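You operate a simulated robot arm through the tools that you are given. There is no shell and no other tool. Be economical: measure what you need, move in short steps, check, and stop when the job is done.

The job below is to be done with a simulated two-armed robot. You get a single attempt, and the scene is never put back.

JOB
Open the window bench front right door, put the coil case on the counter top away on the upper shelf of the window bench front right cabinet, then shut the door. Take the green band fork on the counter top and put it away on the middle back table. Fetch the fuse marked "5 AMP" from the far bench top and stand it on top of the filter case. Put the spirit level on the far bench top away on the bench two top. Put one of the small grey weights from the corner bench top on top of the long brown block. Put the purple tin on the window bench top away on the top of the long shelf. Press the test button three times. Do these in any order. Set down upright: fuse, purple tin.

Only the result counts: the job must be done as asked and must still hold three seconds after the hand-in. Knocking over, shifting, dropping, spilling or breaking anything else fails it.

ROBOT AND FRAMES
Two 7-joint arms with two-finger parallel grippers on one trunk, on a base that drives. Base frame: it is fixed to the floor where the robot stands at the start and does not move with it; the origin is under the middle of the robot, x ahead of it, y to its left, z up. Lengths are in mm, angles in degrees, forces in N, time in s.
The left shoulder is at the start at [20, 138, 1225], the right one opposite. With the tool pointing down near the work surface each hand reaches from about 100 to 480 mm from the robot's upright axis, wherever it stands, measured 20 degrees to its own side. Places, roughly: bench two top [3200, -2700, 800]; coil case [9000, -5750, 1000]; filter case [-1750, -1000, 750]; fuse [-1750, -750, 750]; green band fork [8750, -6500, 1000]; long brown block (9x6x4 cm) [600, 2000, 800]; middle back table [-4100, 2000, 700]; purple tin [3500, 750, 750]; small grey weight [750, 1500, 750]; spirit level (8x3x3 cm) [-3100, -1000, 800]; test button [4000, 200, 900]; top of the long shelf (254x17 cm) [-4180, -3420, 1320]; upper shelf of the window bench front right cabine [4600, 100, 400]; window bench front right door [4600, 0, 400]. Payload 1.57 kg a hand.
Tool frame (each hand has its own): the origin (TCP) lies between the finger pads and is the grasp point; the fingertips stand 30 mm ahead of it; z points along the fingers, y is the line along which they close. Largest opening 80 mm; finger width 17, thickness 12; the body of the gripper, 40 by 82 mm, starts 80 mm behind the TCP.
Orientation is that of the tool frame in the base frame, as a unit quaternion [x, y, z, w]. With the fingers straight down and closing along the base's y, the tool's x points along the base's -x, its y along +y and its z along -z.

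CONTROLS
- The arms move only by the tool nudge_tool. It takes "left_rows", "right_rows" or both (then of equal length, played together; a hand with none holds still); each is a list of rows, each an object of numbers (a shift or turn left out is 0, a gripper value left out holds the last): "x", "y", "z": the shift along the tool's x, y, z in mm; "wx", "wy", "wz": the turn, a rotation vector about the tool's x, y, z in degrees; "claw": the closure, from 0 (fully open) to 1 (shut). In form: [{"x": .., "y": .., "z": .., "wx": .., "wy": .., "wz": .., "claw": ..}, ...]. A call has 1 to 10 rows; each row is the pose to reach, as a shift and turn from the pose commanded when the call began, along the tool's axes at that moment. A row lasts 0.2 s, in which the tool goes at most 50 mm and 8.6 degrees; a call with a longer step from one row to the next is refused whole, and so is a gripper value outside its range. Where a pose cannot be reached the arm comes as near as it can. A force on the tool above 40 N (or 10 N above the force at the start of the call, whichever is more), or a blocked arm, ends the call early, and 0.2 s more pass. Each finger travels about 45 mm/s and halts on what it meets, pressing with about 35 N; the grip force reading is that of the motor and also rises with nothing between the fingers. The clock runs only during rows and for 0.2 s after the last one: add rows that repeat a pose to give the fingers time. It gives the time, the measured TCP pose, the force on the tool (base axes), the opening and the grip force at its end, in the units of the frame above (readings bear some noise), with the torque about the TCP (base axes, N m) and any sound that the robot's microphone picked up, and new pictures: "show" is both (left out), scene, wrist or none (wrist: the cameras of the hands that moved).
- Cameras (640 x 400 px; columns grow to the right, rows downward): "scene" is now at [185.8, 10.7, 1100.9]; the picture's right is [0.11, -0.99, 0.00], its down [-0.63, -0.07, -0.78] and it looks along [0.77, 0.08, -0.63] (base axes); focal length 214 px, centre (320, 200). "left" rides on the left gripper at [72, 7, -122] in its tool frame; the picture's right is [-0.09, 1.00, 0.00], its down [-0.84, -0.08, -0.54] and it looks along [-0.54, -0.05, 0.84] (tool axes); focal length 238 px, centre (320, 200). "right" rides on the right gripper at [72, -7, -122] in its tool frame; the picture's right is [0.09, 1.00, 0.00], its down [-0.84, 0.08, -0.54] and it looks along [-0.54, 0.05, 0.84] (tool axes); focal length 238 px, centre (320, 200). There is no depth. A picture from a camera that has moved, and an enlarged one, comes with that camera's place and axes in the base frame and with its lens.
- move_column(by): slides the trunk up (or, below 0, down) by that many mm; the arms and the scene camera ride with it, the base frame stays. It gives what a move gives, with no picture.
- steer(legs): drives the robot by 1 to 6 legs, each [ahead, left, turn to the left] in mm, mm and degrees, along the robot's own axes; the way and the turn of a leg run together, so that a leg with both is an arc; at most 1500 mm and 180 degrees a leg. The arms and the cameras ride along, it lands a little off, and it stops where it bumps. It gives what a move gives, and a new picture of the scene camera.
- aim_head(pan, tilt): turns the head with the scene camera to pan (to the left, within 60 degrees either way) and tilt (down, from -29 to 69), counted from straight ahead of the robot. It gives what a move gives, and a new picture of the scene camera.
- enlarge(camera, box): a new picture of the part [left, top, right, bottom] of that camera's present view, enlarged. No time passes.
- close_job(): hands the job in; it is judged then, once.

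Go step by step. Nothing tells you exact positions but the pictures and the camera data: compare them with the known pose of the tool, close in by small moves and look again before you grip or let go. The budget is 217 turns and 260 pictures, counting those below and the enlarged ones. Unless the task says otherwise, let go and move clear before handing in.

The tools are called after ">>>" by a JSON object that holds its "name" and its "arguments". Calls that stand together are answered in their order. nudge_tool: Moves the arms, as the interface text tells. Its arguments: {"type":"object","properties":{"left_rows":{"type":"array"},"right_rows":{"type":"array"},"show":{"type":"string","enum":["both","scene","wrist","none"]}},"required":[]} The other tools are called the same way: move_column (by) slides the trunk up or down; steer (legs) drives the base; aim_head (pan, tilt) turns the head that bears the scene camera; enlarge (camera, box) takes an enlarged picture of a part of a camera's view; close_job () hands the job in.

At the start:

```text
time: 0.0
left_eef_pos: [258.6, 141.3, 687.4]
left_ee_rot: [0.0, 1.0, 0.0, 0.0]
left_ft_force: [-0.2, 0.1, -0.4]
left_ft_torque: [0.01, -0.01, -0.02]
left_width: 80.1
left_grip_force: 0.1
right_eef_pos: [261.9, -136.2, 694.3]
right_ee_rot: [-0.001, 1.0, 0.0, 0.0]
right_ft_force: [-0.8, 0.0, 0.0]
right_ft_torque: [-0.02, 0.0, 0.02]
right_width: 79.8
right_grip_force: 0.1
trunk travel left (down, up): [-600.0, 640.0]
robot x, y, heading: [-0.1, -0.2, -0.3]
head pan, tilt: [6.2, 39.1]
```

scene: 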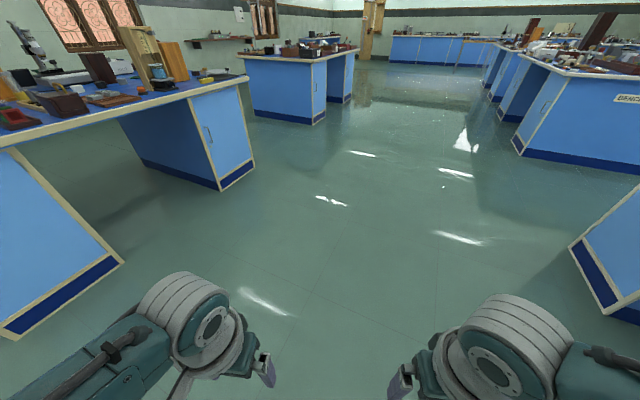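
right: 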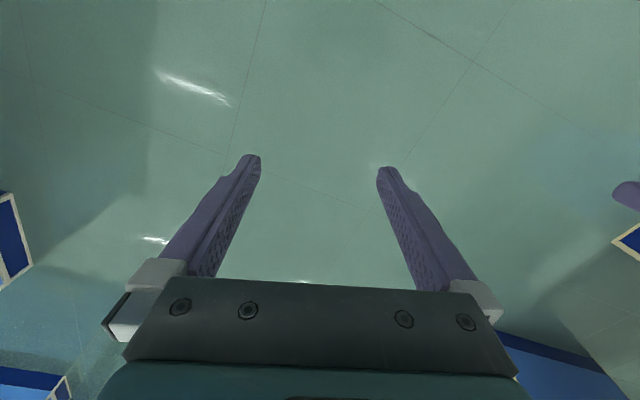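
left: 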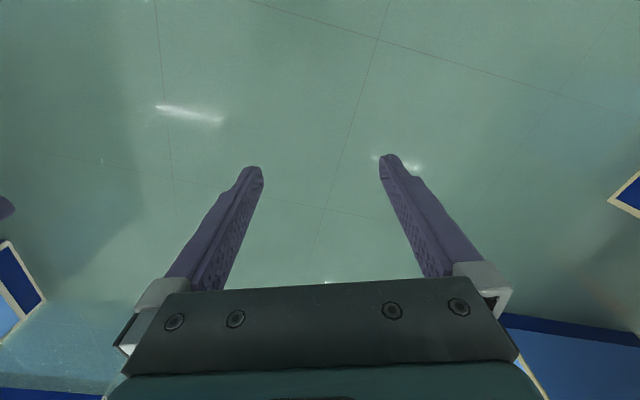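

I'm in the middle of a lab, with benches to the left, ahead and right. First I'll look left at the corner bench, where the grey weights and the brown block should be.

>>> {"name": "aim_head", "arguments": {"pan": 60, "tilt": 20}}

>>> {"name": "aim_head", "arguments": {"pan": 0, "tilt": 10}}

>>> {"name": "aim_head", "arguments": {"pan": -60, "tilt": 20}}

```text
time: 1.2
left_eef_pos: [260.0, 141.1, 688.9]
left_ee_rot: [0.0, 1.0, 0.0, 0.001]
left_ft_force: [0.0, 0.5, -0.3]
left_ft_torque: [0.0, -0.03, 0.04]
left_width: 80.3
left_grip_force: 0.0
right_eef_pos: [261.4, -136.5, 694.9]
right_ee_rot: [0.0, 1.0, -0.001, 0.0]
right_ft_force: [0.2, 0.7, -1.0]
right_ft_torque: [0.02, 0.0, 0.02]
right_width: 79.9
right_grip_force: 0.0
trunk travel left (down, up): [-600.0, 640.0]
robot x, y, heading: [1.6, 1.0, -0.2]
head pan, tilt: [60.0, 20.0]
camera scene: at [147.3, 82.0, 1130.8], right [0.87, -0.5, 0.0], down [-0.17, -0.3, -0.94], along [0.47, 0.81, -0.34], focal length 214 px, centre (320, 200)
```

scene: 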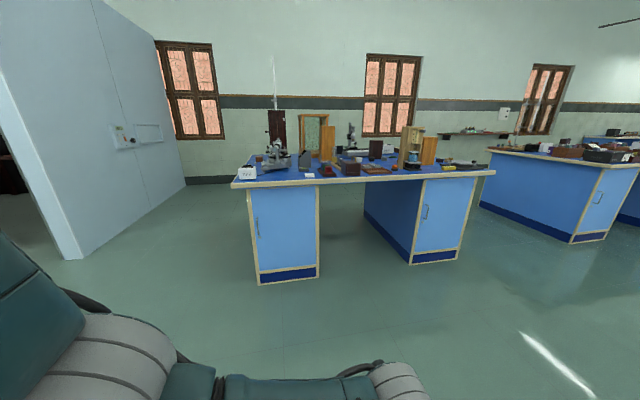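

```text
time: 2.5
left_eef_pos: [259.4, 140.8, 688.7]
left_ee_rot: [0.0, 1.0, 0.001, 0.0]
left_ft_force: [-0.2, 0.3, -0.5]
left_ft_torque: [0.01, 0.01, -0.01]
left_width: 79.9
left_grip_force: 0.1
right_eef_pos: [262.1, -137.3, 694.2]
right_ee_rot: [-0.001, 1.0, 0.0, 0.0]
right_ft_force: [0.3, 0.3, 0.2]
right_ft_torque: [0.02, -0.01, 0.01]
right_width: 80.1
right_grip_force: 0.0
trunk travel left (down, up): [-600.0, 640.0]
robot x, y, heading: [-1.2, 3.2, -0.2]
head pan, tilt: [0.0, 10.0]
camera scene: at [193.6, 1.5, 1147.1], right [0.0, -1.0, 0.0], down [-0.17, 0.0, -0.98], along [0.98, 0.0, -0.17], focal length 214 px, centre (320, 200)
```

scene: 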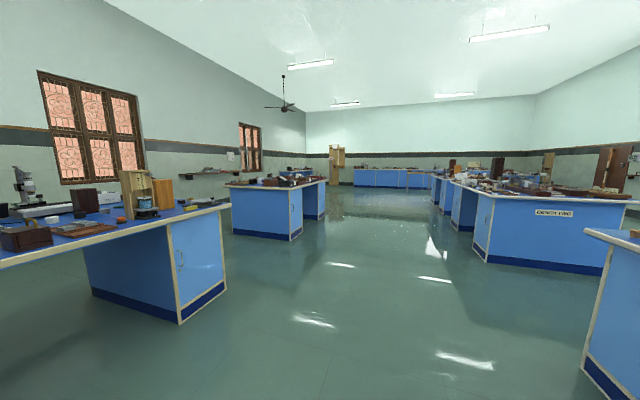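

```text
time: 3.8
left_eef_pos: [260.1, 141.5, 687.4]
left_ee_rot: [0.0, 1.0, 0.0, 0.001]
left_ft_force: [0.4, 0.5, -0.7]
left_ft_torque: [-0.01, -0.01, 0.01]
left_width: 79.8
left_grip_force: 0.1
right_eef_pos: [261.1, -137.2, 693.8]
right_ee_rot: [0.001, 1.0, 0.0, 0.0]
right_ft_force: [-0.4, -0.4, 0.5]
right_ft_torque: [-0.02, 0.02, 0.0]
right_width: 79.7
right_grip_force: 0.1
trunk travel left (down, up): [-600.0, 640.0]
robot x, y, heading: [-1.7, 3.7, 0.2]
head pan, tilt: [-60.0, 20.0]
camera scene: at [147.3, -79.2, 1130.9], right [-0.87, -0.5, 0.0], down [-0.17, 0.3, -0.94], along [0.47, -0.81, -0.34], focal length 214 px, centre (320, 200)
```

scene: 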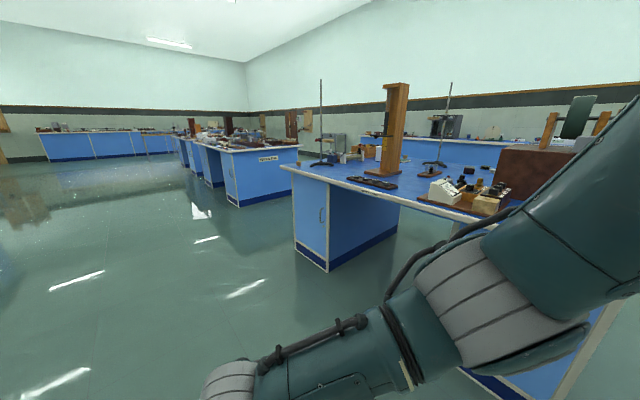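

The corner bench is angled about -19°, with its front edge near (680, 1305). I'll raise the trunk, drive to stand facing it with some clearance, and look.

>>> {"name": "move_column", "arguments": {"by": 250}}

>>> {"name": "steer", "arguments": {"legs": [[510, 780, 0], [0, 0, 70]]}}

>>> {"name": "aim_head", "arguments": {"pan": 0, "tilt": 42}}

```text
time: 6.4
left_eef_pos: [259.4, 140.5, 937.8]
left_ee_rot: [0.0, 1.0, 0.0, -0.001]
left_ft_force: [-0.8, -0.7, -1.0]
left_ft_torque: [0.01, -0.01, -0.05]
left_width: 80.0
left_grip_force: 0.0
right_eef_pos: [262.5, -136.4, 944.0]
right_ee_rot: [0.0, 1.0, 0.0, 0.0]
right_ft_force: [-0.3, -0.3, -0.4]
right_ft_torque: [-0.01, 0.02, -0.01]
right_width: 79.9
right_grip_force: 0.0
trunk travel left (down, up): [-850.0, 390.0]
robot x, y, heading: [-0.8, 0.3, -0.1]
head pan, tilt: [-60.0, 20.0]
```

```text
time: 14.3
left_eef_pos: [469.1, 1074.0, 937.9]
left_ee_rot: [-0.569, 0.822, -0.001, 0.0]
left_ft_force: [0.3, 1.0, 0.3]
left_ft_torque: [-0.02, -0.01, 0.01]
left_width: 80.0
left_grip_force: 0.1
right_eef_pos: [729.4, 978.6, 943.1]
right_ee_rot: [-0.569, 0.822, 0.0, 0.001]
right_ft_force: [0.3, 0.1, 0.4]
right_ft_torque: [-0.05, 0.0, 0.0]
right_width: 79.8
right_grip_force: 0.0
trunk travel left (down, up): [-850.0, 390.0]
robot x, y, heading: [508.7, 781.5, 69.6]
head pan, tilt: [-60.0, 20.0]
camera scene: at [637.4, 891.1, 1380.9], right [0.16, -0.99, 0.0], down [-0.34, -0.06, -0.94], along [0.93, 0.15, -0.34], focal length 214 px, centre (320, 200)
```

scene: 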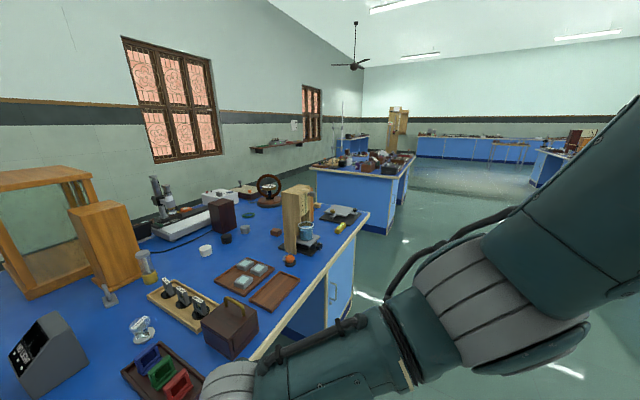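

```text
time: 15.6
left_eef_pos: [469.9, 1073.6, 937.2]
left_ee_rot: [-0.568, 0.823, 0.0, 0.0]
left_ft_force: [0.6, -1.0, -0.5]
left_ft_torque: [0.02, 0.0, 0.02]
left_width: 80.0
left_grip_force: 0.0
right_eef_pos: [729.6, 979.1, 944.2]
right_ee_rot: [-0.569, 0.822, 0.001, 0.001]
right_ft_force: [0.1, 0.8, -0.4]
right_ft_torque: [0.0, -0.02, -0.02]
right_width: 80.0
right_grip_force: 0.1
trunk travel left (down, up): [-850.0, 390.0]
robot x, y, heading: [512.8, 777.5, 69.4]
head pan, tilt: [0.0, 42.0]
camera scene: at [575.0, 954.2, 1346.5], right [0.94, -0.35, 0.0], down [-0.24, -0.63, -0.74], along [0.26, 0.7, -0.67], focal length 214 px, centre (320, 200)
```

scene: 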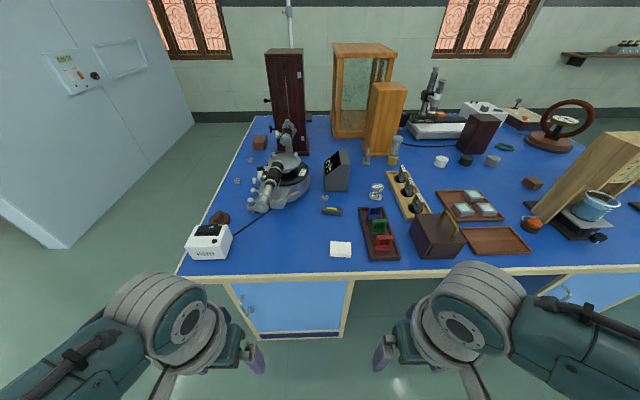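

The bench is laid out in view. I'll enlarge to find the grey weights and the long brown block.

>>> {"name": "enlarge", "arguments": {"camera": "scene", "box": [180, 120, 380, 270]}}

>>> {"name": "enlarge", "arguments": {"camera": "scene", "box": [400, 90, 600, 240]}}

```text
2.67 times, centred on (280, 195) of scene
camera zoom: at [575.0, 954.2, 1346.5], right [0.94, -0.35, 0.0], down [-0.24, -0.63, -0.74], along [0.26, 0.7, -0.67], focal length 572 px, centre (427, 213)
```

zoom: 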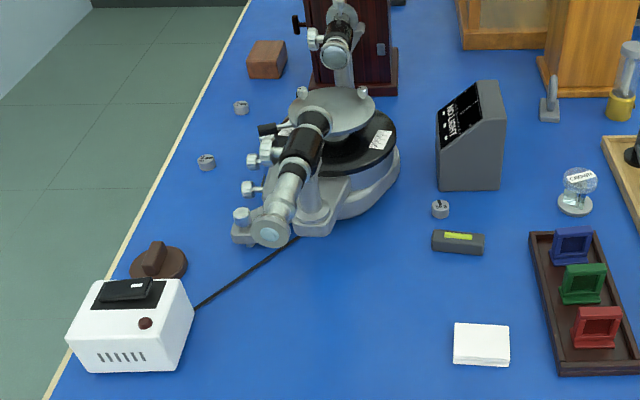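

```text
2.67 times, centred on (500, 165) of scene
camera zoom: at [575.0, 954.2, 1346.5], right [0.94, -0.35, 0.0], down [-0.24, -0.63, -0.74], along [0.26, 0.7, -0.67], focal length 572 px, centre (-160, 293)
```

zoom: 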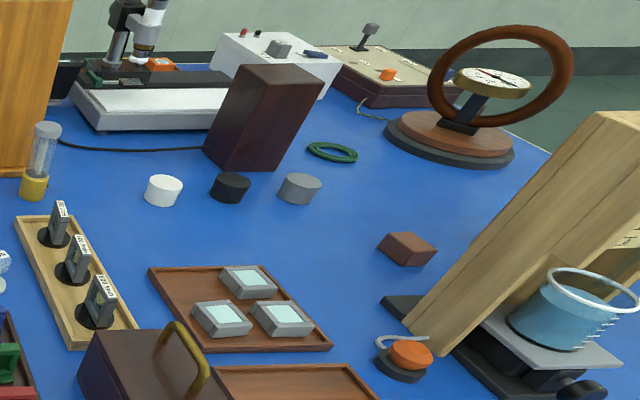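

Three small grey weights are visible. One is about 120 mm from the long brown block near the bench's left end, so I'll drive round to that end and face it.

>>> {"name": "steer", "arguments": {"legs": [[0, 920, 0], [1086, 0, 0], [0, 0, -90], [120, 0, 0]]}}

>>> {"name": "aim_head", "arguments": {"pan": 0, "tilt": 55}}

```text
time: 30.3
left_eef_pos: [416.9, 2125.9, 937.3]
left_ee_rot: [0.179, 0.984, -0.001, 0.001]
left_ft_force: [-0.7, 0.1, 0.8]
left_ft_torque: [-0.01, 0.02, 0.02]
left_width: 80.0
left_grip_force: 0.1
right_eef_pos: [323.2, 1865.7, 944.1]
right_ee_rot: [0.179, 0.984, 0.0, 0.001]
right_ft_force: [-0.3, -0.3, -0.3]
right_ft_torque: [-0.01, 0.02, 0.0]
right_width: 80.1
right_grip_force: 0.0
trunk travel left (down, up): [-850.0, 390.0]
robot x, y, heading: [126.7, 2083.7, -20.7]
head pan, tilt: [0.0, 42.0]
camera scene: at [298.9, 2022.0, 1346.5], right [-0.35, -0.94, 0.0], down [-0.63, 0.24, -0.74], along [0.7, -0.26, -0.67], focal length 214 px, centre (320, 200)
```

scene: 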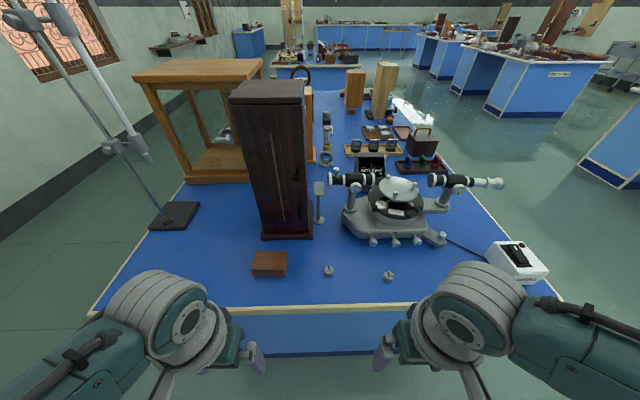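

```text
time: 31.1
left_eef_pos: [418.1, 2124.7, 938.5]
left_ee_rot: [0.178, 0.984, -0.001, 0.0]
left_ft_force: [0.1, 0.2, -0.5]
left_ft_torque: [0.02, -0.01, -0.04]
left_width: 80.0
left_grip_force: 0.0
right_eef_pos: [324.4, 1866.2, 943.7]
right_ee_rot: [0.179, 0.984, -0.001, 0.0]
right_ft_force: [0.4, 0.0, 0.0]
right_ft_torque: [0.07, 0.01, 0.0]
right_width: 80.0
right_grip_force: 0.0
trunk travel left (down, up): [-850.0, 390.0]
robot x, y, heading: [128.7, 2088.9, -20.5]
head pan, tilt: [0.0, 55.0]
camera scene: at [288.2, 2026.1, 1328.8], right [-0.35, -0.94, 0.0], down [-0.77, 0.29, -0.57], along [0.54, -0.2, -0.82], focal length 214 px, centre (320, 200)
```

scene: 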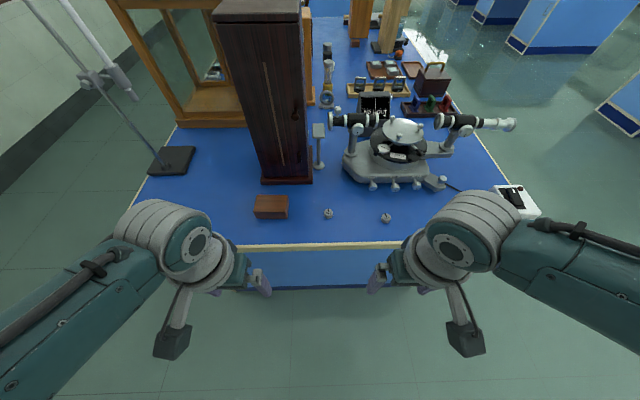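

From the end, the weight is at about local (517, -28) and the block at (520, +145), with the edge at 414. I'll move 110 mm closer.

>>> {"name": "steer", "arguments": {"legs": [[110, 20, 0]]}}

>>> {"name": "enlarge", "arguments": {"camera": "scene", "box": [220, 200, 420, 325]}}

```text
time: 32.3
left_eef_pos: [526.2, 2106.5, 937.3]
left_ee_rot: [0.178, 0.984, 0.001, -0.001]
left_ft_force: [-0.4, -1.2, -0.2]
left_ft_torque: [-0.02, 0.01, -0.02]
left_width: 80.0
left_grip_force: 0.0
right_eef_pos: [431.1, 1845.5, 944.0]
right_ee_rot: [0.179, 0.984, -0.001, -0.001]
right_ft_force: [0.6, -0.3, -0.2]
right_ft_torque: [0.01, 0.03, 0.01]
right_width: 80.0
right_grip_force: 0.0
trunk travel left (down, up): [-850.0, 390.0]
robot x, y, heading: [235.5, 2067.8, -20.5]
head pan, tilt: [0.0, 55.0]
camera scene: at [396.4, 2006.5, 1328.8], right [-0.35, -0.94, 0.0], down [-0.77, 0.29, -0.57], along [0.54, -0.2, -0.82], focal length 214 px, centre (320, 200)
```

scene: 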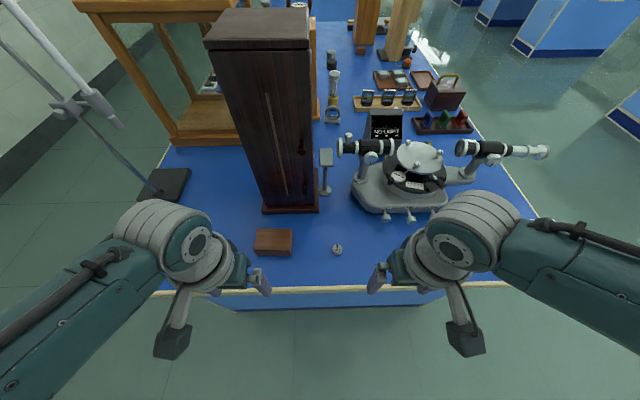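

```text
3.20 times, centred on (320, 262) of scene
camera zoom: at [396.4, 2006.5, 1328.8], right [-0.35, -0.94, 0.0], down [-0.77, 0.29, -0.57], along [0.54, -0.2, -0.82], focal length 686 px, centre (320, 0)
```

zoom: 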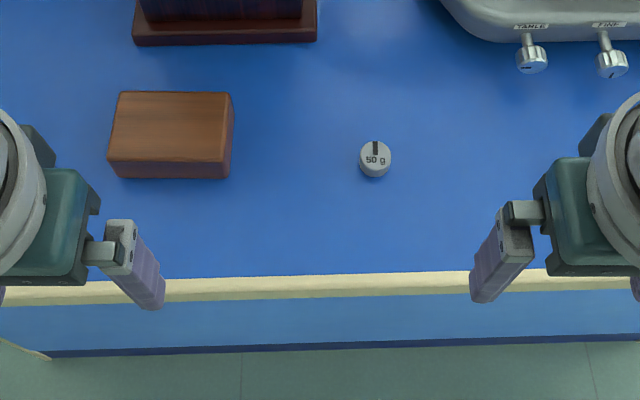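

The weight is at local (399, -47) and the block top at (415, 124). I'll bring the left hand above the weight.

>>> {"name": "nudge_tool", "arguments": {"left_rows": [{"x": -24, "y": -31}, {"x": -47, "y": -62}, {"x": -70, "y": -93}, {"x": -94, "y": -124, "z": 10}, {"x": -117, "y": -155, "z": 30}, {"x": -140, "y": -185, "z": 60}, {"x": -140, "y": -185, "z": 60}], "show": "wrist"}}

```text
time: 33.9
left_eef_pos: [547.8, 1981.6, 957.7]
left_ee_rot: [0.169, 0.986, 0.007, 0.0]
left_ft_force: [0.4, 0.4, -0.5]
left_ft_torque: [0.03, 0.02, 0.0]
left_width: 80.0
left_grip_force: 0.1
left hand out of reach, approached as far as the arm can: row 3, 4, 5, 6, 7
right_eef_pos: [430.7, 1844.5, 944.1]
right_ee_rot: [0.179, 0.984, 0.001, 0.0]
right_ft_force: [0.0, -0.6, -0.7]
right_ft_torque: [-0.01, -0.02, 0.01]
right_width: 79.8
right_grip_force: 0.0
trunk travel left (down, up): [-850.0, 390.0]
robot x, y, heading: [233.5, 2061.7, -20.7]
head pan, tilt: [0.0, 55.0]
camera left: at [481.5, 2009.6, 1079.7], right [0.42, 0.91, 0.01], down [0.76, -0.36, 0.54], along [0.5, -0.22, -0.84], focal length 238 px, centre (320, 200)
```

left: 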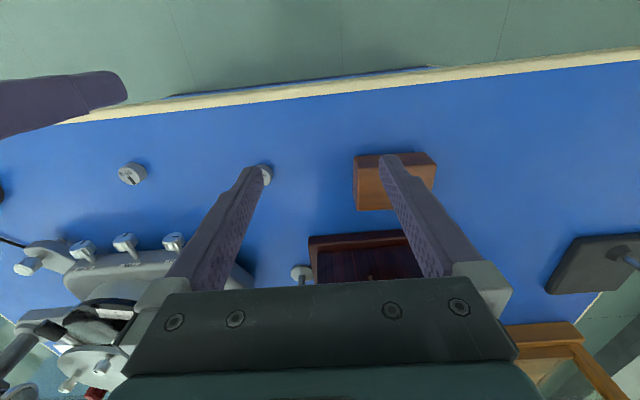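

The left arm doesn't reach across the body. I'll move the base to the right so the weight comes to the left hand's own side.

>>> {"name": "steer", "arguments": {"legs": [[30, -140, 0]]}}

```text
time: 35.2
left_eef_pos: [526.9, 1843.2, 958.8]
left_ee_rot: [0.171, 0.985, 0.006, 0.0]
left_ft_force: [0.2, 0.3, 0.1]
left_ft_torque: [0.0, 0.01, -0.04]
left_width: 80.1
left_grip_force: 0.0
right_eef_pos: [412.4, 1707.8, 944.4]
right_ee_rot: [0.178, 0.984, 0.0, 0.0]
right_ft_force: [1.0, 0.4, -0.7]
right_ft_torque: [0.01, 0.03, 0.01]
right_width: 80.1
right_grip_force: 0.0
trunk travel left (down, up): [-850.0, 390.0]
robot x, y, heading: [215.3, 1925.3, -20.5]
head pan, tilt: [0.0, 55.0]
camera scene: at [373.2, 1864.7, 1325.8], right [-0.41, -0.91, 0.0], down [-0.77, 0.35, -0.54], along [0.49, -0.22, -0.84], focal length 214 px, centre (320, 200)
```

scene: 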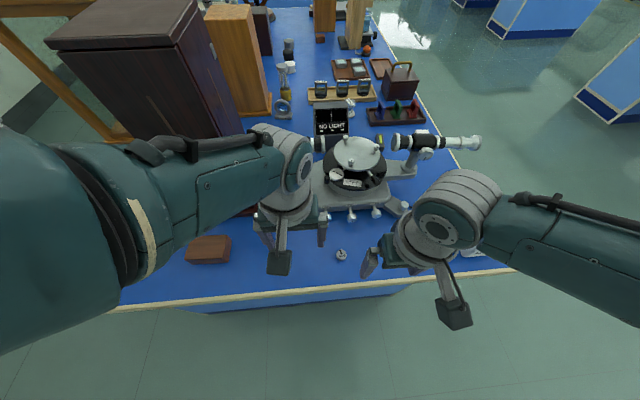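

The weight now sits under the left hand's side, at local (368, 93). I'll shift the hand over it and check with the wrist camera.

>>> {"name": "nudge_tool", "arguments": {"left_rows": [{"y": 30, "x": -20}, {"y": 61, "x": -40}, {"y": 61, "x": -47}], "show": "wrist"}}

```text
time: 36.0
left_eef_pos: [581.2, 1891.7, 967.3]
left_ee_rot: [0.171, 0.985, 0.007, 0.0]
left_ft_force: [0.4, 0.6, 0.6]
left_ft_torque: [0.01, -0.03, 0.01]
left_width: 79.8
left_grip_force: 0.0
left hand out of reach, approached as far as the arm can: row 1, 2, 3
right_eef_pos: [412.3, 1707.7, 943.8]
right_ee_rot: [0.178, 0.984, 0.0, 0.0]
right_ft_force: [-0.5, -0.2, 0.3]
right_ft_torque: [-0.03, -0.02, 0.01]
right_width: 79.9
right_grip_force: 0.0
trunk travel left (down, up): [-850.0, 390.0]
robot x, y, heading: [214.9, 1926.3, -20.3]
head pan, tilt: [0.0, 55.0]
camera left: at [515.5, 1918.4, 1088.0], right [0.42, 0.91, 0.01], down [0.76, -0.36, 0.54], along [0.49, -0.22, -0.84], focal length 238 px, centre (320, 200)
```

left: 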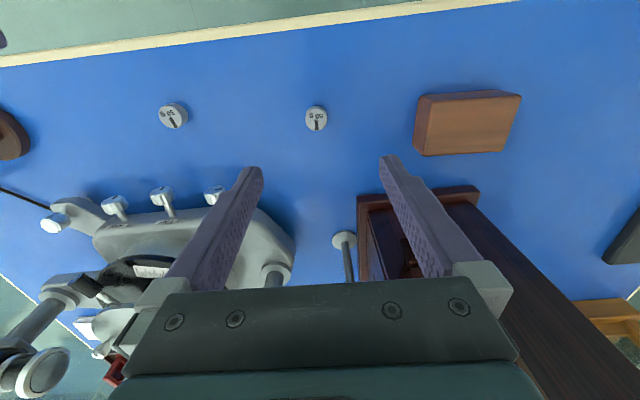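

The wrist view puts the weight at about (586, 1883), almost under the hand, but the arm is at its downward limit. I'll lower the trunk instead.

>>> {"name": "move_column", "arguments": {"by": -120}}

>>> {"name": "nudge_tool", "arguments": {"left_rows": [{"y": 0}], "show": "both"}}

```text
time: 37.3
left_eef_pos: [579.9, 1889.7, 849.7]
left_ee_rot: [0.171, 0.985, 0.005, -0.001]
left_ft_force: [-0.3, 0.2, 0.6]
left_ft_torque: [0.0, 0.02, 0.0]
left_width: 79.9
left_grip_force: 0.1
right_eef_pos: [413.3, 1707.7, 830.6]
right_ee_rot: [0.177, 0.984, 0.001, -0.002]
right_ft_force: [-5.2, -0.5, 13.0]
right_ft_torque: [0.22, -0.07, 0.12]
right_width: 80.0
right_grip_force: 0.0
trunk travel left (down, up): [-734.0, 506.0]
robot x, y, heading: [213.5, 1929.7, -20.5]
head pan, tilt: [0.0, 55.0]
stopped: the force on the tool passed its limit at 74 N (the readings are from after the stop); the commanded pose is now the measured one
```

```text
time: 37.7
left_eef_pos: [580.5, 1891.4, 850.3]
left_ee_rot: [0.171, 0.985, 0.006, 0.0]
left_ft_force: [-0.3, 0.0, -0.9]
left_ft_torque: [-0.03, -0.01, -0.03]
left_width: 80.2
left_grip_force: 0.1
right_eef_pos: [412.2, 1706.9, 830.7]
right_ee_rot: [0.177, 0.984, 0.0, -0.001]
right_ft_force: [-4.9, 0.0, 13.8]
right_ft_torque: [0.29, -0.06, 0.1]
right_width: 79.9
right_grip_force: 0.1
trunk travel left (down, up): [-734.0, 506.0]
robot x, y, heading: [219.4, 1926.2, -20.8]
head pan, tilt: [0.0, 55.0]
camera scene: at [376.7, 1867.6, 1212.9], right [-0.35, -0.94, 0.0], down [-0.77, 0.29, -0.57], along [0.54, -0.2, -0.82], focal length 214 px, centre (320, 200)
camera left: at [514.8, 1917.7, 972.0], right [0.42, 0.91, 0.01], down [0.76, -0.36, 0.54], along [0.49, -0.22, -0.84], focal length 238 px, centre (320, 200)
```

scene: 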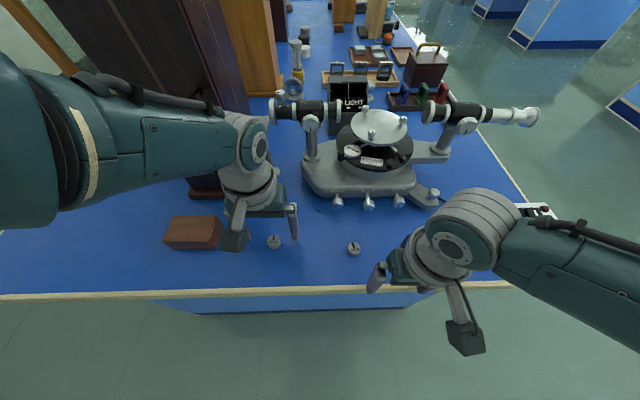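
left: 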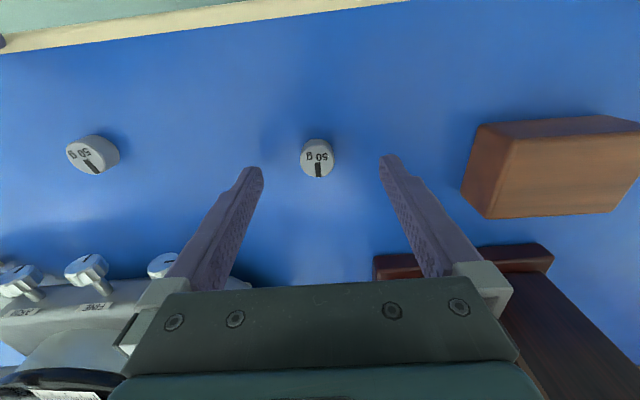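

The right hand has come down on something, probably the brown dial. I'll lift it straight up and then retract it toward the robot.

>>> {"name": "nudge_tool", "arguments": {"right_rows": [{"z": -30}, {"z": -70}, {"z": -100, "x": 30}, {"z": -100, "x": 60}], "show": "both"}}

```text
time: 38.7
left_eef_pos: [580.3, 1890.6, 850.6]
left_ee_rot: [0.17, 0.985, 0.007, 0.0]
left_ft_force: [0.4, -0.4, -0.3]
left_ft_torque: [-0.01, -0.02, -0.03]
left_width: 80.1
left_grip_force: 0.0
right_eef_pos: [355.6, 1728.1, 928.9]
right_ee_rot: [0.179, 0.984, 0.0, -0.002]
right_ft_force: [-0.1, 1.5, 0.2]
right_ft_torque: [-0.02, 0.01, 0.03]
right_width: 80.1
right_grip_force: 0.1
trunk travel left (down, up): [-734.0, 506.0]
robot x, y, heading: [215.1, 1927.2, -20.8]
head pan, tilt: [0.0, 55.0]
camera scene: at [377.1, 1868.0, 1212.9], right [-0.35, -0.94, 0.0], down [-0.77, 0.29, -0.57], along [0.54, -0.2, -0.82], focal length 214 px, centre (320, 200)
camera right: at [287.3, 1747.0, 1050.7], right [0.26, 0.96, 0.0], down [0.81, -0.22, 0.54], along [0.52, -0.14, -0.84], focal length 238 px, centre (320, 200)
```

scene: 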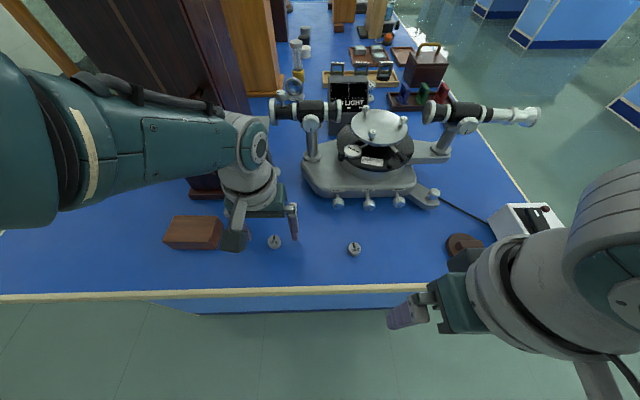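
right: 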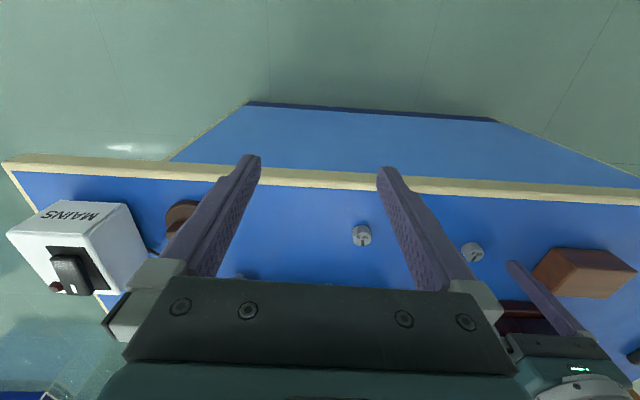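

The right hand is clear and the dial looks unmoved. Comparing the two wrist views puts the weight's top at about z 800, centred under the tool, so I'll descend gently.

>>> {"name": "nudge_tool", "arguments": {"left_rows": [{"z": 10}, {"z": 20}, {"z": 28}, {"z": 28}], "show": "wrist"}}

```text
time: 39.7
left_eef_pos: [574.2, 1897.7, 837.3]
left_ee_rot: [0.172, 0.985, 0.006, 0.0]
left_ft_force: [-0.4, -0.4, 0.3]
left_ft_torque: [0.02, 0.0, 0.0]
left_width: 80.0
left_grip_force: 0.0
left hand out of reach, approached as far as the arm can: row 1, 2, 3, 4
right_eef_pos: [356.6, 1729.1, 928.4]
right_ee_rot: [0.178, 0.984, 0.0, -0.001]
right_ft_force: [0.2, -0.3, -0.2]
right_ft_torque: [0.04, 0.01, -0.02]
right_width: 80.1
right_grip_force: 0.1
trunk travel left (down, up): [-734.0, 506.0]
robot x, y, heading: [213.2, 1925.9, -20.8]
head pan, tilt: [0.0, 55.0]
camera left: at [508.1, 1925.2, 959.1], right [0.42, 0.91, 0.01], down [0.76, -0.36, 0.54], along [0.49, -0.22, -0.84], focal length 238 px, centre (320, 200)
```

left: 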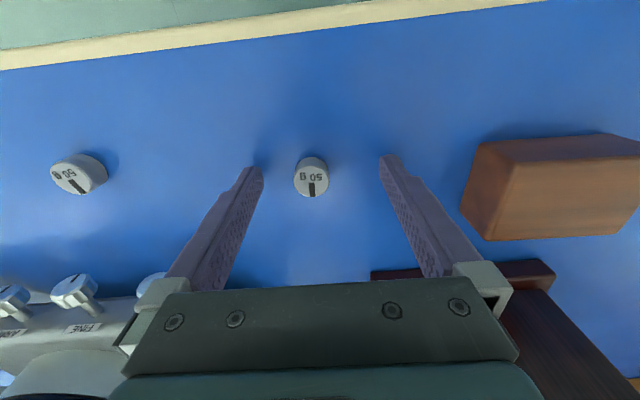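

The arm is at its limit again, so I'll raise both hands relative to the trunk and then lower the trunk, giving the arm room to work.

>>> {"name": "nudge_tool", "arguments": {"left_rows": [{"z": -40}, {"z": -80}, {"z": -120, "x": -3, "y": -5}, {"z": -150, "x": -6, "y": -9}, {"z": -150, "x": -6, "y": -9}], "right_rows": [{"z": -30}, {"z": -60}, {"z": -90}, {"z": -120}, {"z": -120}], "show": "none"}}

>>> {"name": "move_column", "arguments": {"by": -130}}

>>> {"name": "nudge_tool", "arguments": {"left_rows": [{"y": 0}], "show": "both"}}

```text
time: 40.9
left_eef_pos: [628.6, 1842.4, 959.7]
left_ee_rot: [0.171, 0.985, 0.007, 0.0]
left_ft_force: [0.6, 0.1, -0.1]
left_ft_torque: [-0.01, -0.03, 0.02]
left_width: 80.0
left_grip_force: 0.0
left hand out of reach, approached as far as the arm can: row 1, 2, 3, 4, 5
right_eef_pos: [357.5, 1727.5, 1049.6]
right_ee_rot: [0.178, 0.984, 0.001, -0.001]
right_ft_force: [0.4, 0.2, 0.5]
right_ft_torque: [0.03, 0.0, 0.0]
right_width: 80.3
right_grip_force: 0.2
trunk travel left (down, up): [-734.0, 506.0]
robot x, y, heading: [216.5, 1927.5, -20.5]
head pan, tilt: [0.0, 55.0]
```

```text
time: 42.5
left_eef_pos: [629.2, 1843.3, 830.2]
left_ee_rot: [0.172, 0.985, 0.006, 0.0]
left_ft_force: [-9.5, 4.9, 24.3]
left_ft_torque: [-1.0, 0.56, -0.5]
left_width: 78.6
left_grip_force: 0.1
right_eef_pos: [356.4, 1729.1, 921.4]
right_ee_rot: [0.178, 0.984, 0.001, -0.001]
right_ft_force: [-0.6, -0.6, 0.6]
right_ft_torque: [0.02, -0.01, -0.01]
right_width: 79.9
right_grip_force: 0.1
trunk travel left (down, up): [-604.0, 636.0]
robot x, y, heading: [215.0, 1924.5, -20.9]
head pan, tilt: [0.0, 55.0]
```

```text
time: 43.1
left_eef_pos: [628.4, 1842.5, 829.7]
left_ee_rot: [0.172, 0.985, 0.005, -0.001]
left_ft_force: [-5.2, 3.7, 14.8]
left_ft_torque: [-0.49, 0.3, -0.24]
left_width: 78.4
left_grip_force: 0.1
right_eef_pos: [356.3, 1729.0, 920.6]
right_ee_rot: [0.179, 0.984, 0.0, -0.002]
right_ft_force: [-0.3, 0.5, 0.1]
right_ft_torque: [0.0, -0.01, -0.01]
right_width: 80.0
right_grip_force: 0.0
trunk travel left (down, up): [-604.0, 636.0]
robot x, y, heading: [216.2, 1926.6, -20.4]
head pan, tilt: [0.0, 55.0]
stopped in row 1 (left hand): the force on the tool passed its limit at 41 N (the readings are from after the stop); the commanded pose is now the measured one
camera scene: at [376.9, 1868.6, 1082.6], right [-0.35, -0.94, 0.0], down [-0.77, 0.29, -0.57], along [0.54, -0.2, -0.82], focal length 214 px, centre (320, 200)
camera left: at [563.5, 1869.9, 952.1], right [0.42, 0.91, 0.01], down [0.76, -0.36, 0.54], along [0.49, -0.22, -0.84], focal length 238 px, centre (320, 200)
```

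scene: 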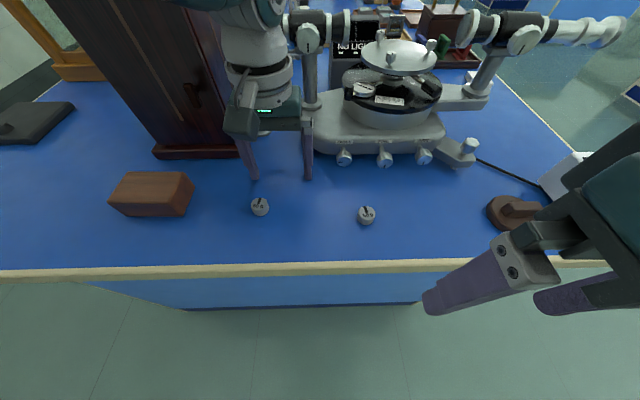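
left: 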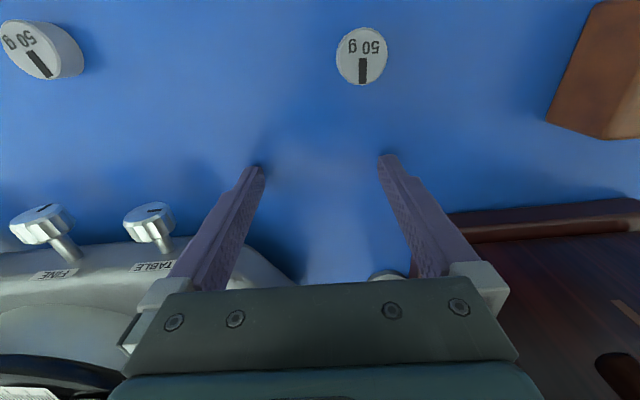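

The fingertips touched the bench, so its top is at z≈800; the weight's top is then ≈820. I'll lift straight up and move back over the weight at (574, 1888).

>>> {"name": "nudge_tool", "arguments": {"left_rows": [{"z": -25}, {"z": -55}, {"z": -55, "x": 33, "y": 12}, {"z": -55, "x": 67, "y": 24}, {"z": -55, "x": 67, "y": 24}], "show": "wrist"}}

```text
time: 44.3
left_eef_pos: [636.0, 1833.7, 857.3]
left_ee_rot: [0.171, 0.985, 0.006, 0.0]
left_ft_force: [0.3, 0.8, -0.6]
left_ft_torque: [0.02, 0.01, -0.02]
left_width: 80.1
left_grip_force: 0.0
left hand out of reach, approached as far as the arm can: row 1, 2, 3, 4, 5
right_eef_pos: [356.7, 1730.0, 920.4]
right_ee_rot: [0.178, 0.984, 0.0, -0.002]
right_ft_force: [0.1, 0.8, 0.1]
right_ft_torque: [-0.01, -0.03, 0.01]
right_width: 79.8
right_grip_force: 0.0
trunk travel left (down, up): [-604.0, 636.0]
robot x, y, heading: [217.7, 1924.7, -20.7]
head pan, tilt: [0.0, 55.0]
camera left: at [570.6, 1860.7, 978.9], right [0.42, 0.91, 0.01], down [0.76, -0.36, 0.54], along [0.49, -0.22, -0.84], focal length 238 px, centre (320, 200)
```

left: 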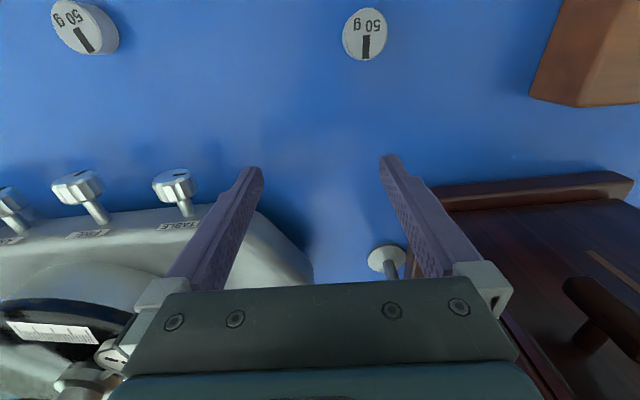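

The arm seems stuck in an awkward posture. I'll draw the hand back toward its home pose while keeping it above the objects.

>>> {"name": "nudge_tool", "arguments": {"left_rows": [{"z": -10, "x": 0}, {"z": -20, "x": 20, "y": 10}, {"z": -25, "x": 55, "y": 25}, {"z": -30, "x": 90, "y": 40}, {"z": -40, "x": 125, "y": 58}, {"z": -50, "x": 165, "y": 77}, {"z": -50, "x": 165, "y": 77}, {"z": -50, "x": 165, "y": 77}], "show": "both"}}

```text
time: 46.1
left_eef_pos: [645.1, 1849.6, 849.6]
left_ee_rot: [0.172, 0.985, 0.006, -0.001]
left_ft_force: [-0.2, -0.5, 0.4]
left_ft_torque: [0.01, 0.02, -0.03]
left_width: 80.0
left_grip_force: 0.0
left hand out of reach, approached as far as the arm can: row 1, 2, 3, 4, 5, 6, 7, 8
right_eef_pos: [357.9, 1729.6, 920.2]
right_ee_rot: [0.177, 0.984, -0.001, -0.001]
right_ft_force: [-0.8, 0.4, -0.3]
right_ft_torque: [-0.01, -0.03, 0.0]
right_width: 79.7
right_grip_force: 0.2
trunk travel left (down, up): [-604.0, 636.0]
robot x, y, heading: [218.4, 1926.1, -20.6]
head pan, tilt: [0.0, 55.0]
camera scene: at [377.1, 1868.1, 1083.0], right [-0.35, -0.94, 0.0], down [-0.77, 0.29, -0.57], along [0.54, -0.2, -0.82], focal length 214 px, centre (320, 200)
camera left: at [580.9, 1878.3, 971.8], right [0.42, 0.91, 0.01], down [0.76, -0.36, 0.54], along [0.49, -0.22, -0.84], focal length 238 px, centre (320, 200)
```

scene: 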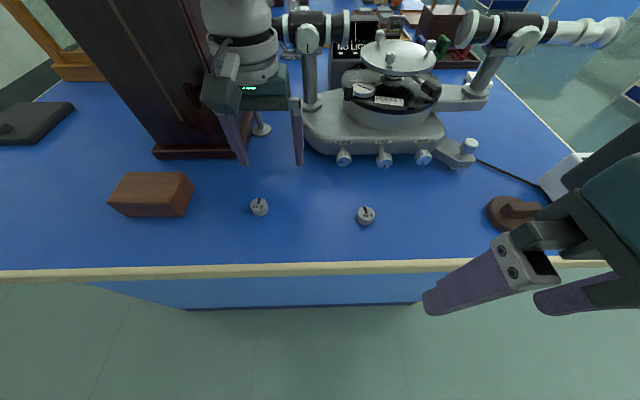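
left: 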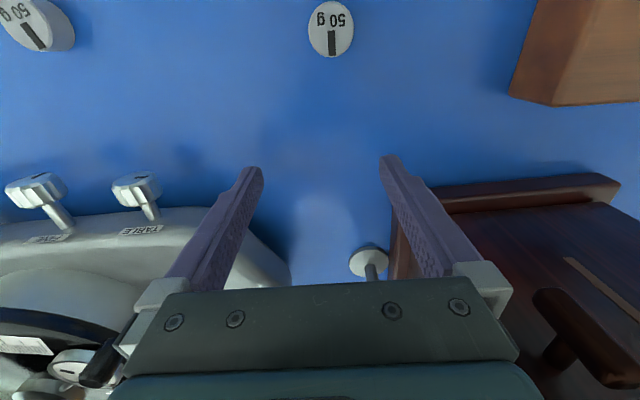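

The left arm is stuck in a bad posture. I'll raise the trunk, back the base out into clear space, and sort out the arm there.

>>> {"name": "move_column", "arguments": {"by": 150}}

>>> {"name": "steer", "arguments": {"legs": [[-350, 0, 0]]}}

>>> {"name": "nudge_tool", "arguments": {"left_rows": [{"z": -30, "x": 40}, {"z": -60, "x": 80}, {"z": -90, "x": 120}, {"z": -120, "x": 150}, {"z": -120, "x": 150}, {"z": -120, "x": 150}], "show": "scene"}}

```text
time: 47.9
left_eef_pos: [646.2, 1849.8, 1000.9]
left_ee_rot: [0.171, 0.985, 0.005, -0.002]
left_ft_force: [-0.6, -0.3, -0.1]
left_ft_torque: [0.0, 0.02, -0.02]
left_width: 79.8
left_grip_force: 0.0
right_eef_pos: [358.6, 1729.6, 1071.0]
right_ee_rot: [0.178, 0.984, 0.0, -0.002]
right_ft_force: [0.9, 0.1, 0.2]
right_ft_torque: [0.0, 0.0, 0.01]
right_width: 80.0
right_grip_force: 0.0
trunk travel left (down, up): [-754.0, 486.0]
robot x, y, heading: [214.8, 1926.3, -20.5]
head pan, tilt: [0.0, 55.0]
```

```text
time: 50.1
left_eef_pos: [323.2, 1969.0, 1000.0]
left_ee_rot: [0.177, 0.984, 0.006, -0.001]
left_ft_force: [0.0, -0.1, -0.4]
left_ft_torque: [-0.02, 0.01, -0.01]
left_width: 80.0
left_grip_force: 0.0
right_eef_pos: [33.6, 1850.9, 1069.9]
right_ee_rot: [0.182, 0.983, 0.0, -0.001]
right_ft_force: [-0.4, -0.1, 0.6]
right_ft_torque: [-0.02, -0.01, 0.0]
right_width: 80.2
right_grip_force: 0.0
trunk travel left (down, up): [-754.0, 486.0]
robot x, y, heading: [-104.7, 2049.6, -21.2]
head pan, tilt: [0.0, 55.0]
camera scene: at [54.5, 1989.1, 1233.0], right [-0.36, -0.93, 0.0], down [-0.76, 0.29, -0.57], along [0.54, -0.21, -0.82], focal length 214 px, centre (320, 200)
```

scene: 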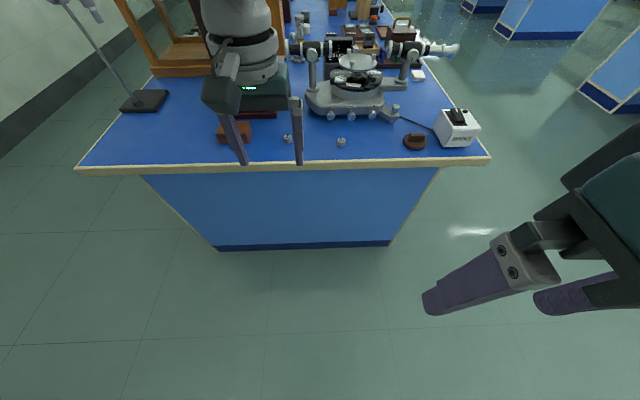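

```text
time: 51.5
left_eef_pos: [302.2, 1906.9, 1087.4]
left_ee_rot: [0.176, 0.984, 0.006, -0.001]
left_ft_force: [-0.3, 0.0, 0.0]
left_ft_torque: [-0.01, -0.01, 0.03]
left_width: 80.2
left_grip_force: 0.1
left hand out of reach, approached as far as the arm can: row 1, 2, 3, 4, 5, 6
right_eef_pos: [34.2, 1850.7, 1071.1]
right_ee_rot: [0.182, 0.983, 0.001, -0.002]
right_ft_force: [0.3, 0.2, -0.2]
right_ft_torque: [-0.02, -0.01, 0.04]
right_width: 80.0
right_grip_force: 0.1
trunk travel left (down, up): [-754.0, 486.0]
robot x, y, heading: [-103.9, 2053.8, -20.7]
head pan, tilt: [0.0, 55.0]
camera scene: at [54.5, 1989.1, 1233.0], right [-0.36, -0.93, 0.0], down [-0.76, 0.29, -0.57], along [0.54, -0.21, -0.82], focal length 214 px, centre (320, 200)
```

scene: 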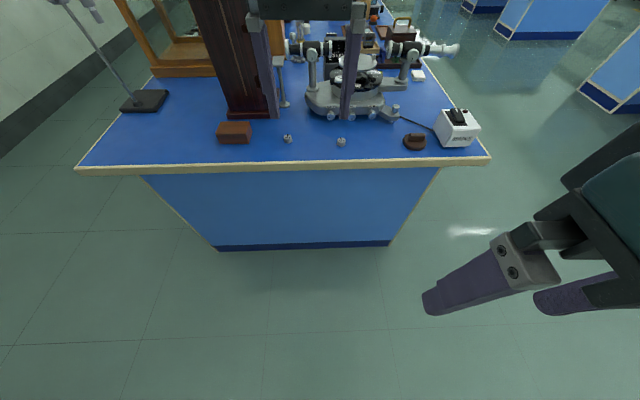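

The arm still won't retract. The likely cause is a joint limit from crossing the body, so I'll swing the hand well out to the left first and then back.

>>> {"name": "nudge_tool", "arguments": {"left_rows": [{"y": 40}, {"y": 80}, {"y": 120}, {"y": 160}, {"y": 200}, {"y": 240}, {"y": 240}], "show": "none"}}

>>> {"name": "nudge_tool", "arguments": {"left_rows": [{"x": 40}, {"x": 80}, {"x": 120}, {"x": 150}, {"x": 150}], "show": "none"}}

```text
time: 53.1
left_eef_pos: [423.4, 2123.3, 1084.5]
left_ee_rot: [0.176, 0.984, 0.006, -0.002]
left_ft_force: [0.2, 0.0, -0.2]
left_ft_torque: [0.0, 0.02, -0.02]
left_width: 79.9
left_grip_force: 0.0
left hand out of reach, approached as far as the arm can: row 1, 2, 3, 4, 5, 6, 7
right_eef_pos: [33.2, 1849.9, 1069.7]
right_ee_rot: [0.181, 0.983, 0.0, -0.002]
right_ft_force: [-0.2, 0.6, 1.0]
right_ft_torque: [-0.02, 0.01, -0.01]
right_width: 79.8
right_grip_force: 0.1
trunk travel left (down, up): [-754.0, 486.0]
robot x, y, heading: [-103.9, 2047.5, -21.1]
head pan, tilt: [0.0, 55.0]
```

```text
time: 54.3
left_eef_pos: [418.7, 2137.6, 1050.8]
left_ee_rot: [0.176, 0.984, 0.006, -0.002]
left_ft_force: [-0.5, -0.4, -0.7]
left_ft_torque: [0.0, 0.02, -0.03]
left_width: 80.1
left_grip_force: 0.1
left hand out of reach, approached as far as the arm can: row 1, 2, 3, 4, 5
right_eef_pos: [33.6, 1849.5, 1070.2]
right_ee_rot: [0.182, 0.983, 0.0, -0.002]
right_ft_force: [0.1, 0.2, 0.9]
right_ft_torque: [-0.01, -0.01, 0.0]
right_width: 80.1
right_grip_force: 0.0
trunk travel left (down, up): [-754.0, 486.0]
robot x, y, heading: [-105.1, 2049.1, -21.0]
head pan, tilt: [0.0, 55.0]
```

The arm still won't shorten. A wrist joint may be at its limit, so I'll try turning the tool about its own axis while retracting.

>>> {"name": "nudge_tool", "arguments": {"left_rows": [{"wz": 8}, {"wz": 16}, {"wz": 24, "x": 30}, {"wz": 30, "x": 60}, {"wz": 30, "x": 90}, {"wz": 30, "x": 90}], "show": "none"}}

>>> {"name": "nudge_tool", "arguments": {"left_rows": [{"wy": -8}, {"wy": -16}, {"wy": -24, "x": 30}, {"wy": -30, "x": 60}, {"wy": -30, "x": 90}, {"wy": -30, "x": 90}], "show": "none"}}

```text
time: 55.7
left_eef_pos: [416.0, 2158.6, 1025.4]
left_ee_rot: [0.425, 0.905, 0.006, -0.003]
left_ft_force: [0.3, 0.1, -0.3]
left_ft_torque: [0.0, -0.01, 0.01]
left_width: 79.9
left_grip_force: 0.0
left hand out of reach, approached as far as the arm can: row 3, 4, 5, 6
right_eef_pos: [33.4, 1850.8, 1070.7]
right_ee_rot: [0.183, 0.983, 0.0, -0.002]
right_ft_force: [-0.5, -0.4, 0.0]
right_ft_torque: [0.02, 0.01, -0.02]
right_width: 79.9
right_grip_force: 0.1
trunk travel left (down, up): [-754.0, 486.0]
robot x, y, heading: [-109.3, 2051.2, -21.1]
head pan, tilt: [0.0, 55.0]
```

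```text
time: 57.1
left_eef_pos: [448.9, 2246.7, 984.4]
left_ee_rot: [0.412, 0.875, -0.105, 0.231]
left_ft_force: [0.2, 0.6, 0.4]
left_ft_torque: [0.01, 0.01, -0.07]
left_width: 80.0
left_grip_force: 0.0
left hand out of reach, approached as far as the arm can: row 1, 2, 3, 4, 5, 6
right_eef_pos: [32.4, 1850.8, 1070.2]
right_ee_rot: [0.183, 0.983, -0.001, -0.002]
right_ft_force: [-0.2, 0.2, 0.2]
right_ft_torque: [-0.01, 0.04, -0.07]
right_width: 80.0
right_grip_force: 0.0
trunk travel left (down, up): [-754.0, 486.0]
robot x, y, heading: [-108.2, 2047.8, -21.0]
head pan, tilt: [0.0, 55.0]
```

The wrist turns freely, but the arm seems to be straight at the elbow. I'll check with a null move whether the commanded pose resets to the measured one.

>>> {"name": "nudge_tool", "arguments": {"left_rows": [{"x": 0}], "show": "scene"}}

```text
time: 57.5
left_eef_pos: [448.0, 2247.0, 983.4]
left_ee_rot: [0.412, 0.875, -0.105, 0.232]
left_ft_force: [0.5, -0.5, 0.5]
left_ft_torque: [-0.02, 0.0, 0.01]
left_width: 79.9
left_grip_force: 0.1
right_eef_pos: [34.0, 1850.4, 1070.0]
right_ee_rot: [0.182, 0.983, 0.0, -0.001]
right_ft_force: [0.9, -0.3, -0.3]
right_ft_torque: [-0.03, -0.02, 0.02]
right_width: 80.0
right_grip_force: 0.0
trunk travel left (down, up): [-754.0, 486.0]
robot x, y, heading: [-106.2, 2046.9, -21.5]
head pan, tilt: [0.0, 55.0]
camera scene: at [54.5, 1989.1, 1233.0], right [-0.36, -0.93, 0.0], down [-0.76, 0.29, -0.57], along [0.54, -0.21, -0.82], focal length 214 px, centre (320, 200)
```

scene: 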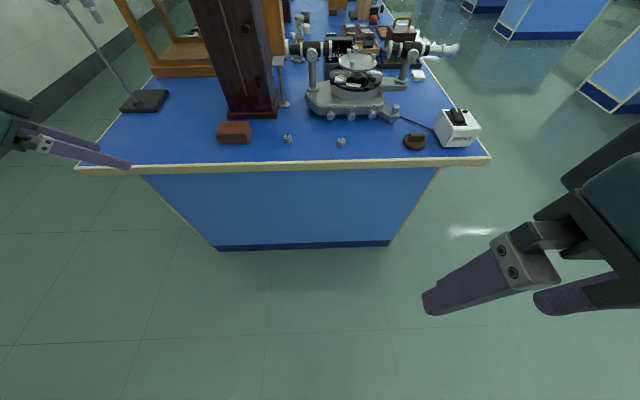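

The command does reset to the measured pose. Next I'll try a pure sideways inward sweep, which should bend the elbow.

>>> {"name": "nudge_tool", "arguments": {"left_rows": [{"x": -17, "y": -35, "z": 9}, {"x": -34, "y": -70, "z": 18}, {"x": -50, "y": -105, "z": 28}, {"x": -67, "y": -140, "z": 37}, {"x": -84, "y": -175, "z": 46}], "show": "none"}}

>>> {"name": "nudge_tool", "arguments": {"left_rows": [{"z": -30}, {"z": -60}, {"z": -90}], "show": "none"}}

```text
time: 58.7
left_eef_pos: [427.1, 2044.7, 952.6]
left_ee_rot: [0.411, 0.876, -0.105, 0.232]
left_ft_force: [-0.5, -0.7, -0.6]
left_ft_torque: [-0.01, 0.03, -0.02]
left_width: 80.1
left_grip_force: 0.1
left hand out of reach, approached as far as the arm can: row 1, 2, 3, 4, 5
right_eef_pos: [33.5, 1851.0, 1070.7]
right_ee_rot: [0.183, 0.983, 0.0, -0.002]
right_ft_force: [0.5, -0.4, 0.0]
right_ft_torque: [-0.02, 0.0, 0.0]
right_width: 80.1
right_grip_force: 0.1
trunk travel left (down, up): [-754.0, 486.0]
robot x, y, heading: [-105.4, 2048.1, -21.2]
head pan, tilt: [0.0, 55.0]
```

```text
time: 59.5
left_eef_pos: [461.4, 2063.8, 1005.8]
left_ee_rot: [0.412, 0.875, -0.104, 0.231]
left_ft_force: [0.6, -0.2, 0.7]
left_ft_torque: [0.01, -0.04, -0.04]
left_width: 80.0
left_grip_force: 0.0
left hand out of reach, approached as far as the arm can: row 1, 2, 3
right_eef_pos: [34.5, 1849.4, 1070.5]
right_ee_rot: [0.182, 0.983, 0.001, -0.002]
right_ft_force: [-0.6, 0.2, -0.2]
right_ft_torque: [-0.02, 0.0, -0.02]
right_width: 80.1
right_grip_force: 0.3
trunk travel left (down, up): [-754.0, 486.0]
robot x, y, heading: [-106.7, 2049.3, -20.9]
head pan, tilt: [0.0, 55.0]
```

The stall points all fit a sphere about the shoulder, so the arm is locked at full extension. I'll command a long pull straight toward the shoulder to break the singularity.

>>> {"name": "nudge_tool", "arguments": {"left_rows": [{"x": 17, "y": -24, "z": -27}, {"x": 34, "y": -47, "z": -55}, {"x": 50, "y": -71, "z": -82}, {"x": 67, "y": -94, "z": -109}, {"x": 84, "y": -118, "z": -137}, {"x": 101, "y": -142, "z": -164}, {"x": 118, "y": -165, "z": -191}, {"x": 118, "y": -165, "z": -191}, {"x": 118, "y": -165, "z": -191}], "show": "scene"}}

```text
time: 61.5
left_eef_pos: [460.4, 2061.7, 1002.5]
left_ee_rot: [0.411, 0.875, -0.105, 0.233]
left_ft_force: [0.5, 0.3, -0.1]
left_ft_torque: [0.01, -0.01, 0.01]
left_width: 80.2
left_grip_force: 0.1
left hand out of reach, approached as far as the arm can: row 1, 2, 3, 4, 5, 6, 7, 8, 9
right_eef_pos: [33.7, 1850.4, 1069.6]
right_ee_rot: [0.183, 0.983, 0.001, -0.002]
right_ft_force: [-0.1, 0.4, -0.9]
right_ft_torque: [0.0, 0.01, -0.03]
right_width: 80.1
right_grip_force: 0.1
trunk travel left (down, up): [-754.0, 486.0]
robot x, y, heading: [-104.4, 2049.8, -21.3]
head pan, tilt: [0.0, 55.0]
camera scene: at [54.5, 1989.1, 1233.0], right [-0.36, -0.93, 0.0], down [-0.76, 0.29, -0.57], along [0.54, -0.21, -0.82], focal length 214 px, centre (320, 200)
```

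scene: 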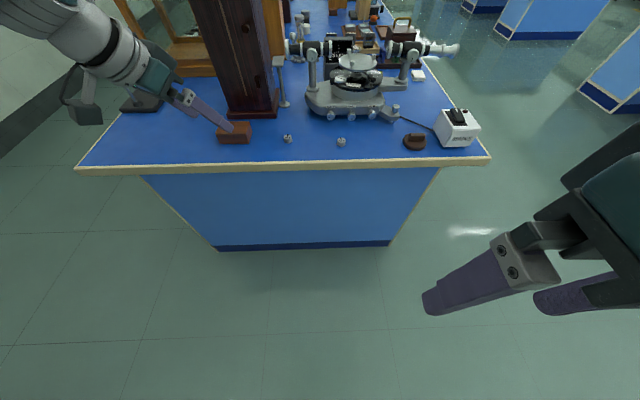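

The pull did nothing, which confirms the singularity. I'll combine an inward sweep with retraction.

>>> {"name": "nudge_tool", "arguments": {"left_rows": [{"x": -2, "y": -41, "z": -10}, {"x": -5, "y": -82, "z": -20}, {"x": -7, "y": -123, "z": -30}, {"x": -10, "y": -164, "z": -40}, {"x": -12, "y": -205, "z": -50}, {"x": -14, "y": -246, "z": -60}, {"x": -14, "y": -246, "z": -60}], "show": "none"}}

```text
time: 63.1
left_eef_pos: [338.4, 1839.0, 1015.1]
left_ee_rot: [0.411, 0.875, -0.105, 0.233]
left_ft_force: [-0.2, 0.1, 0.3]
left_ft_torque: [0.02, -0.01, 0.0]
left_width: 80.2
left_grip_force: 0.0
left hand out of reach, approached as far as the arm can: row 1, 2, 3, 4, 5, 6, 7
right_eef_pos: [33.9, 1850.0, 1070.9]
right_ee_rot: [0.182, 0.983, 0.0, -0.002]
right_ft_force: [0.5, 0.6, 1.5]
right_ft_torque: [0.01, 0.02, 0.05]
right_width: 80.3
right_grip_force: 0.1
trunk travel left (down, up): [-754.0, 486.0]
robot x, y, heading: [-103.6, 2050.6, -21.1]
head pan, tilt: [0.0, 55.0]
```

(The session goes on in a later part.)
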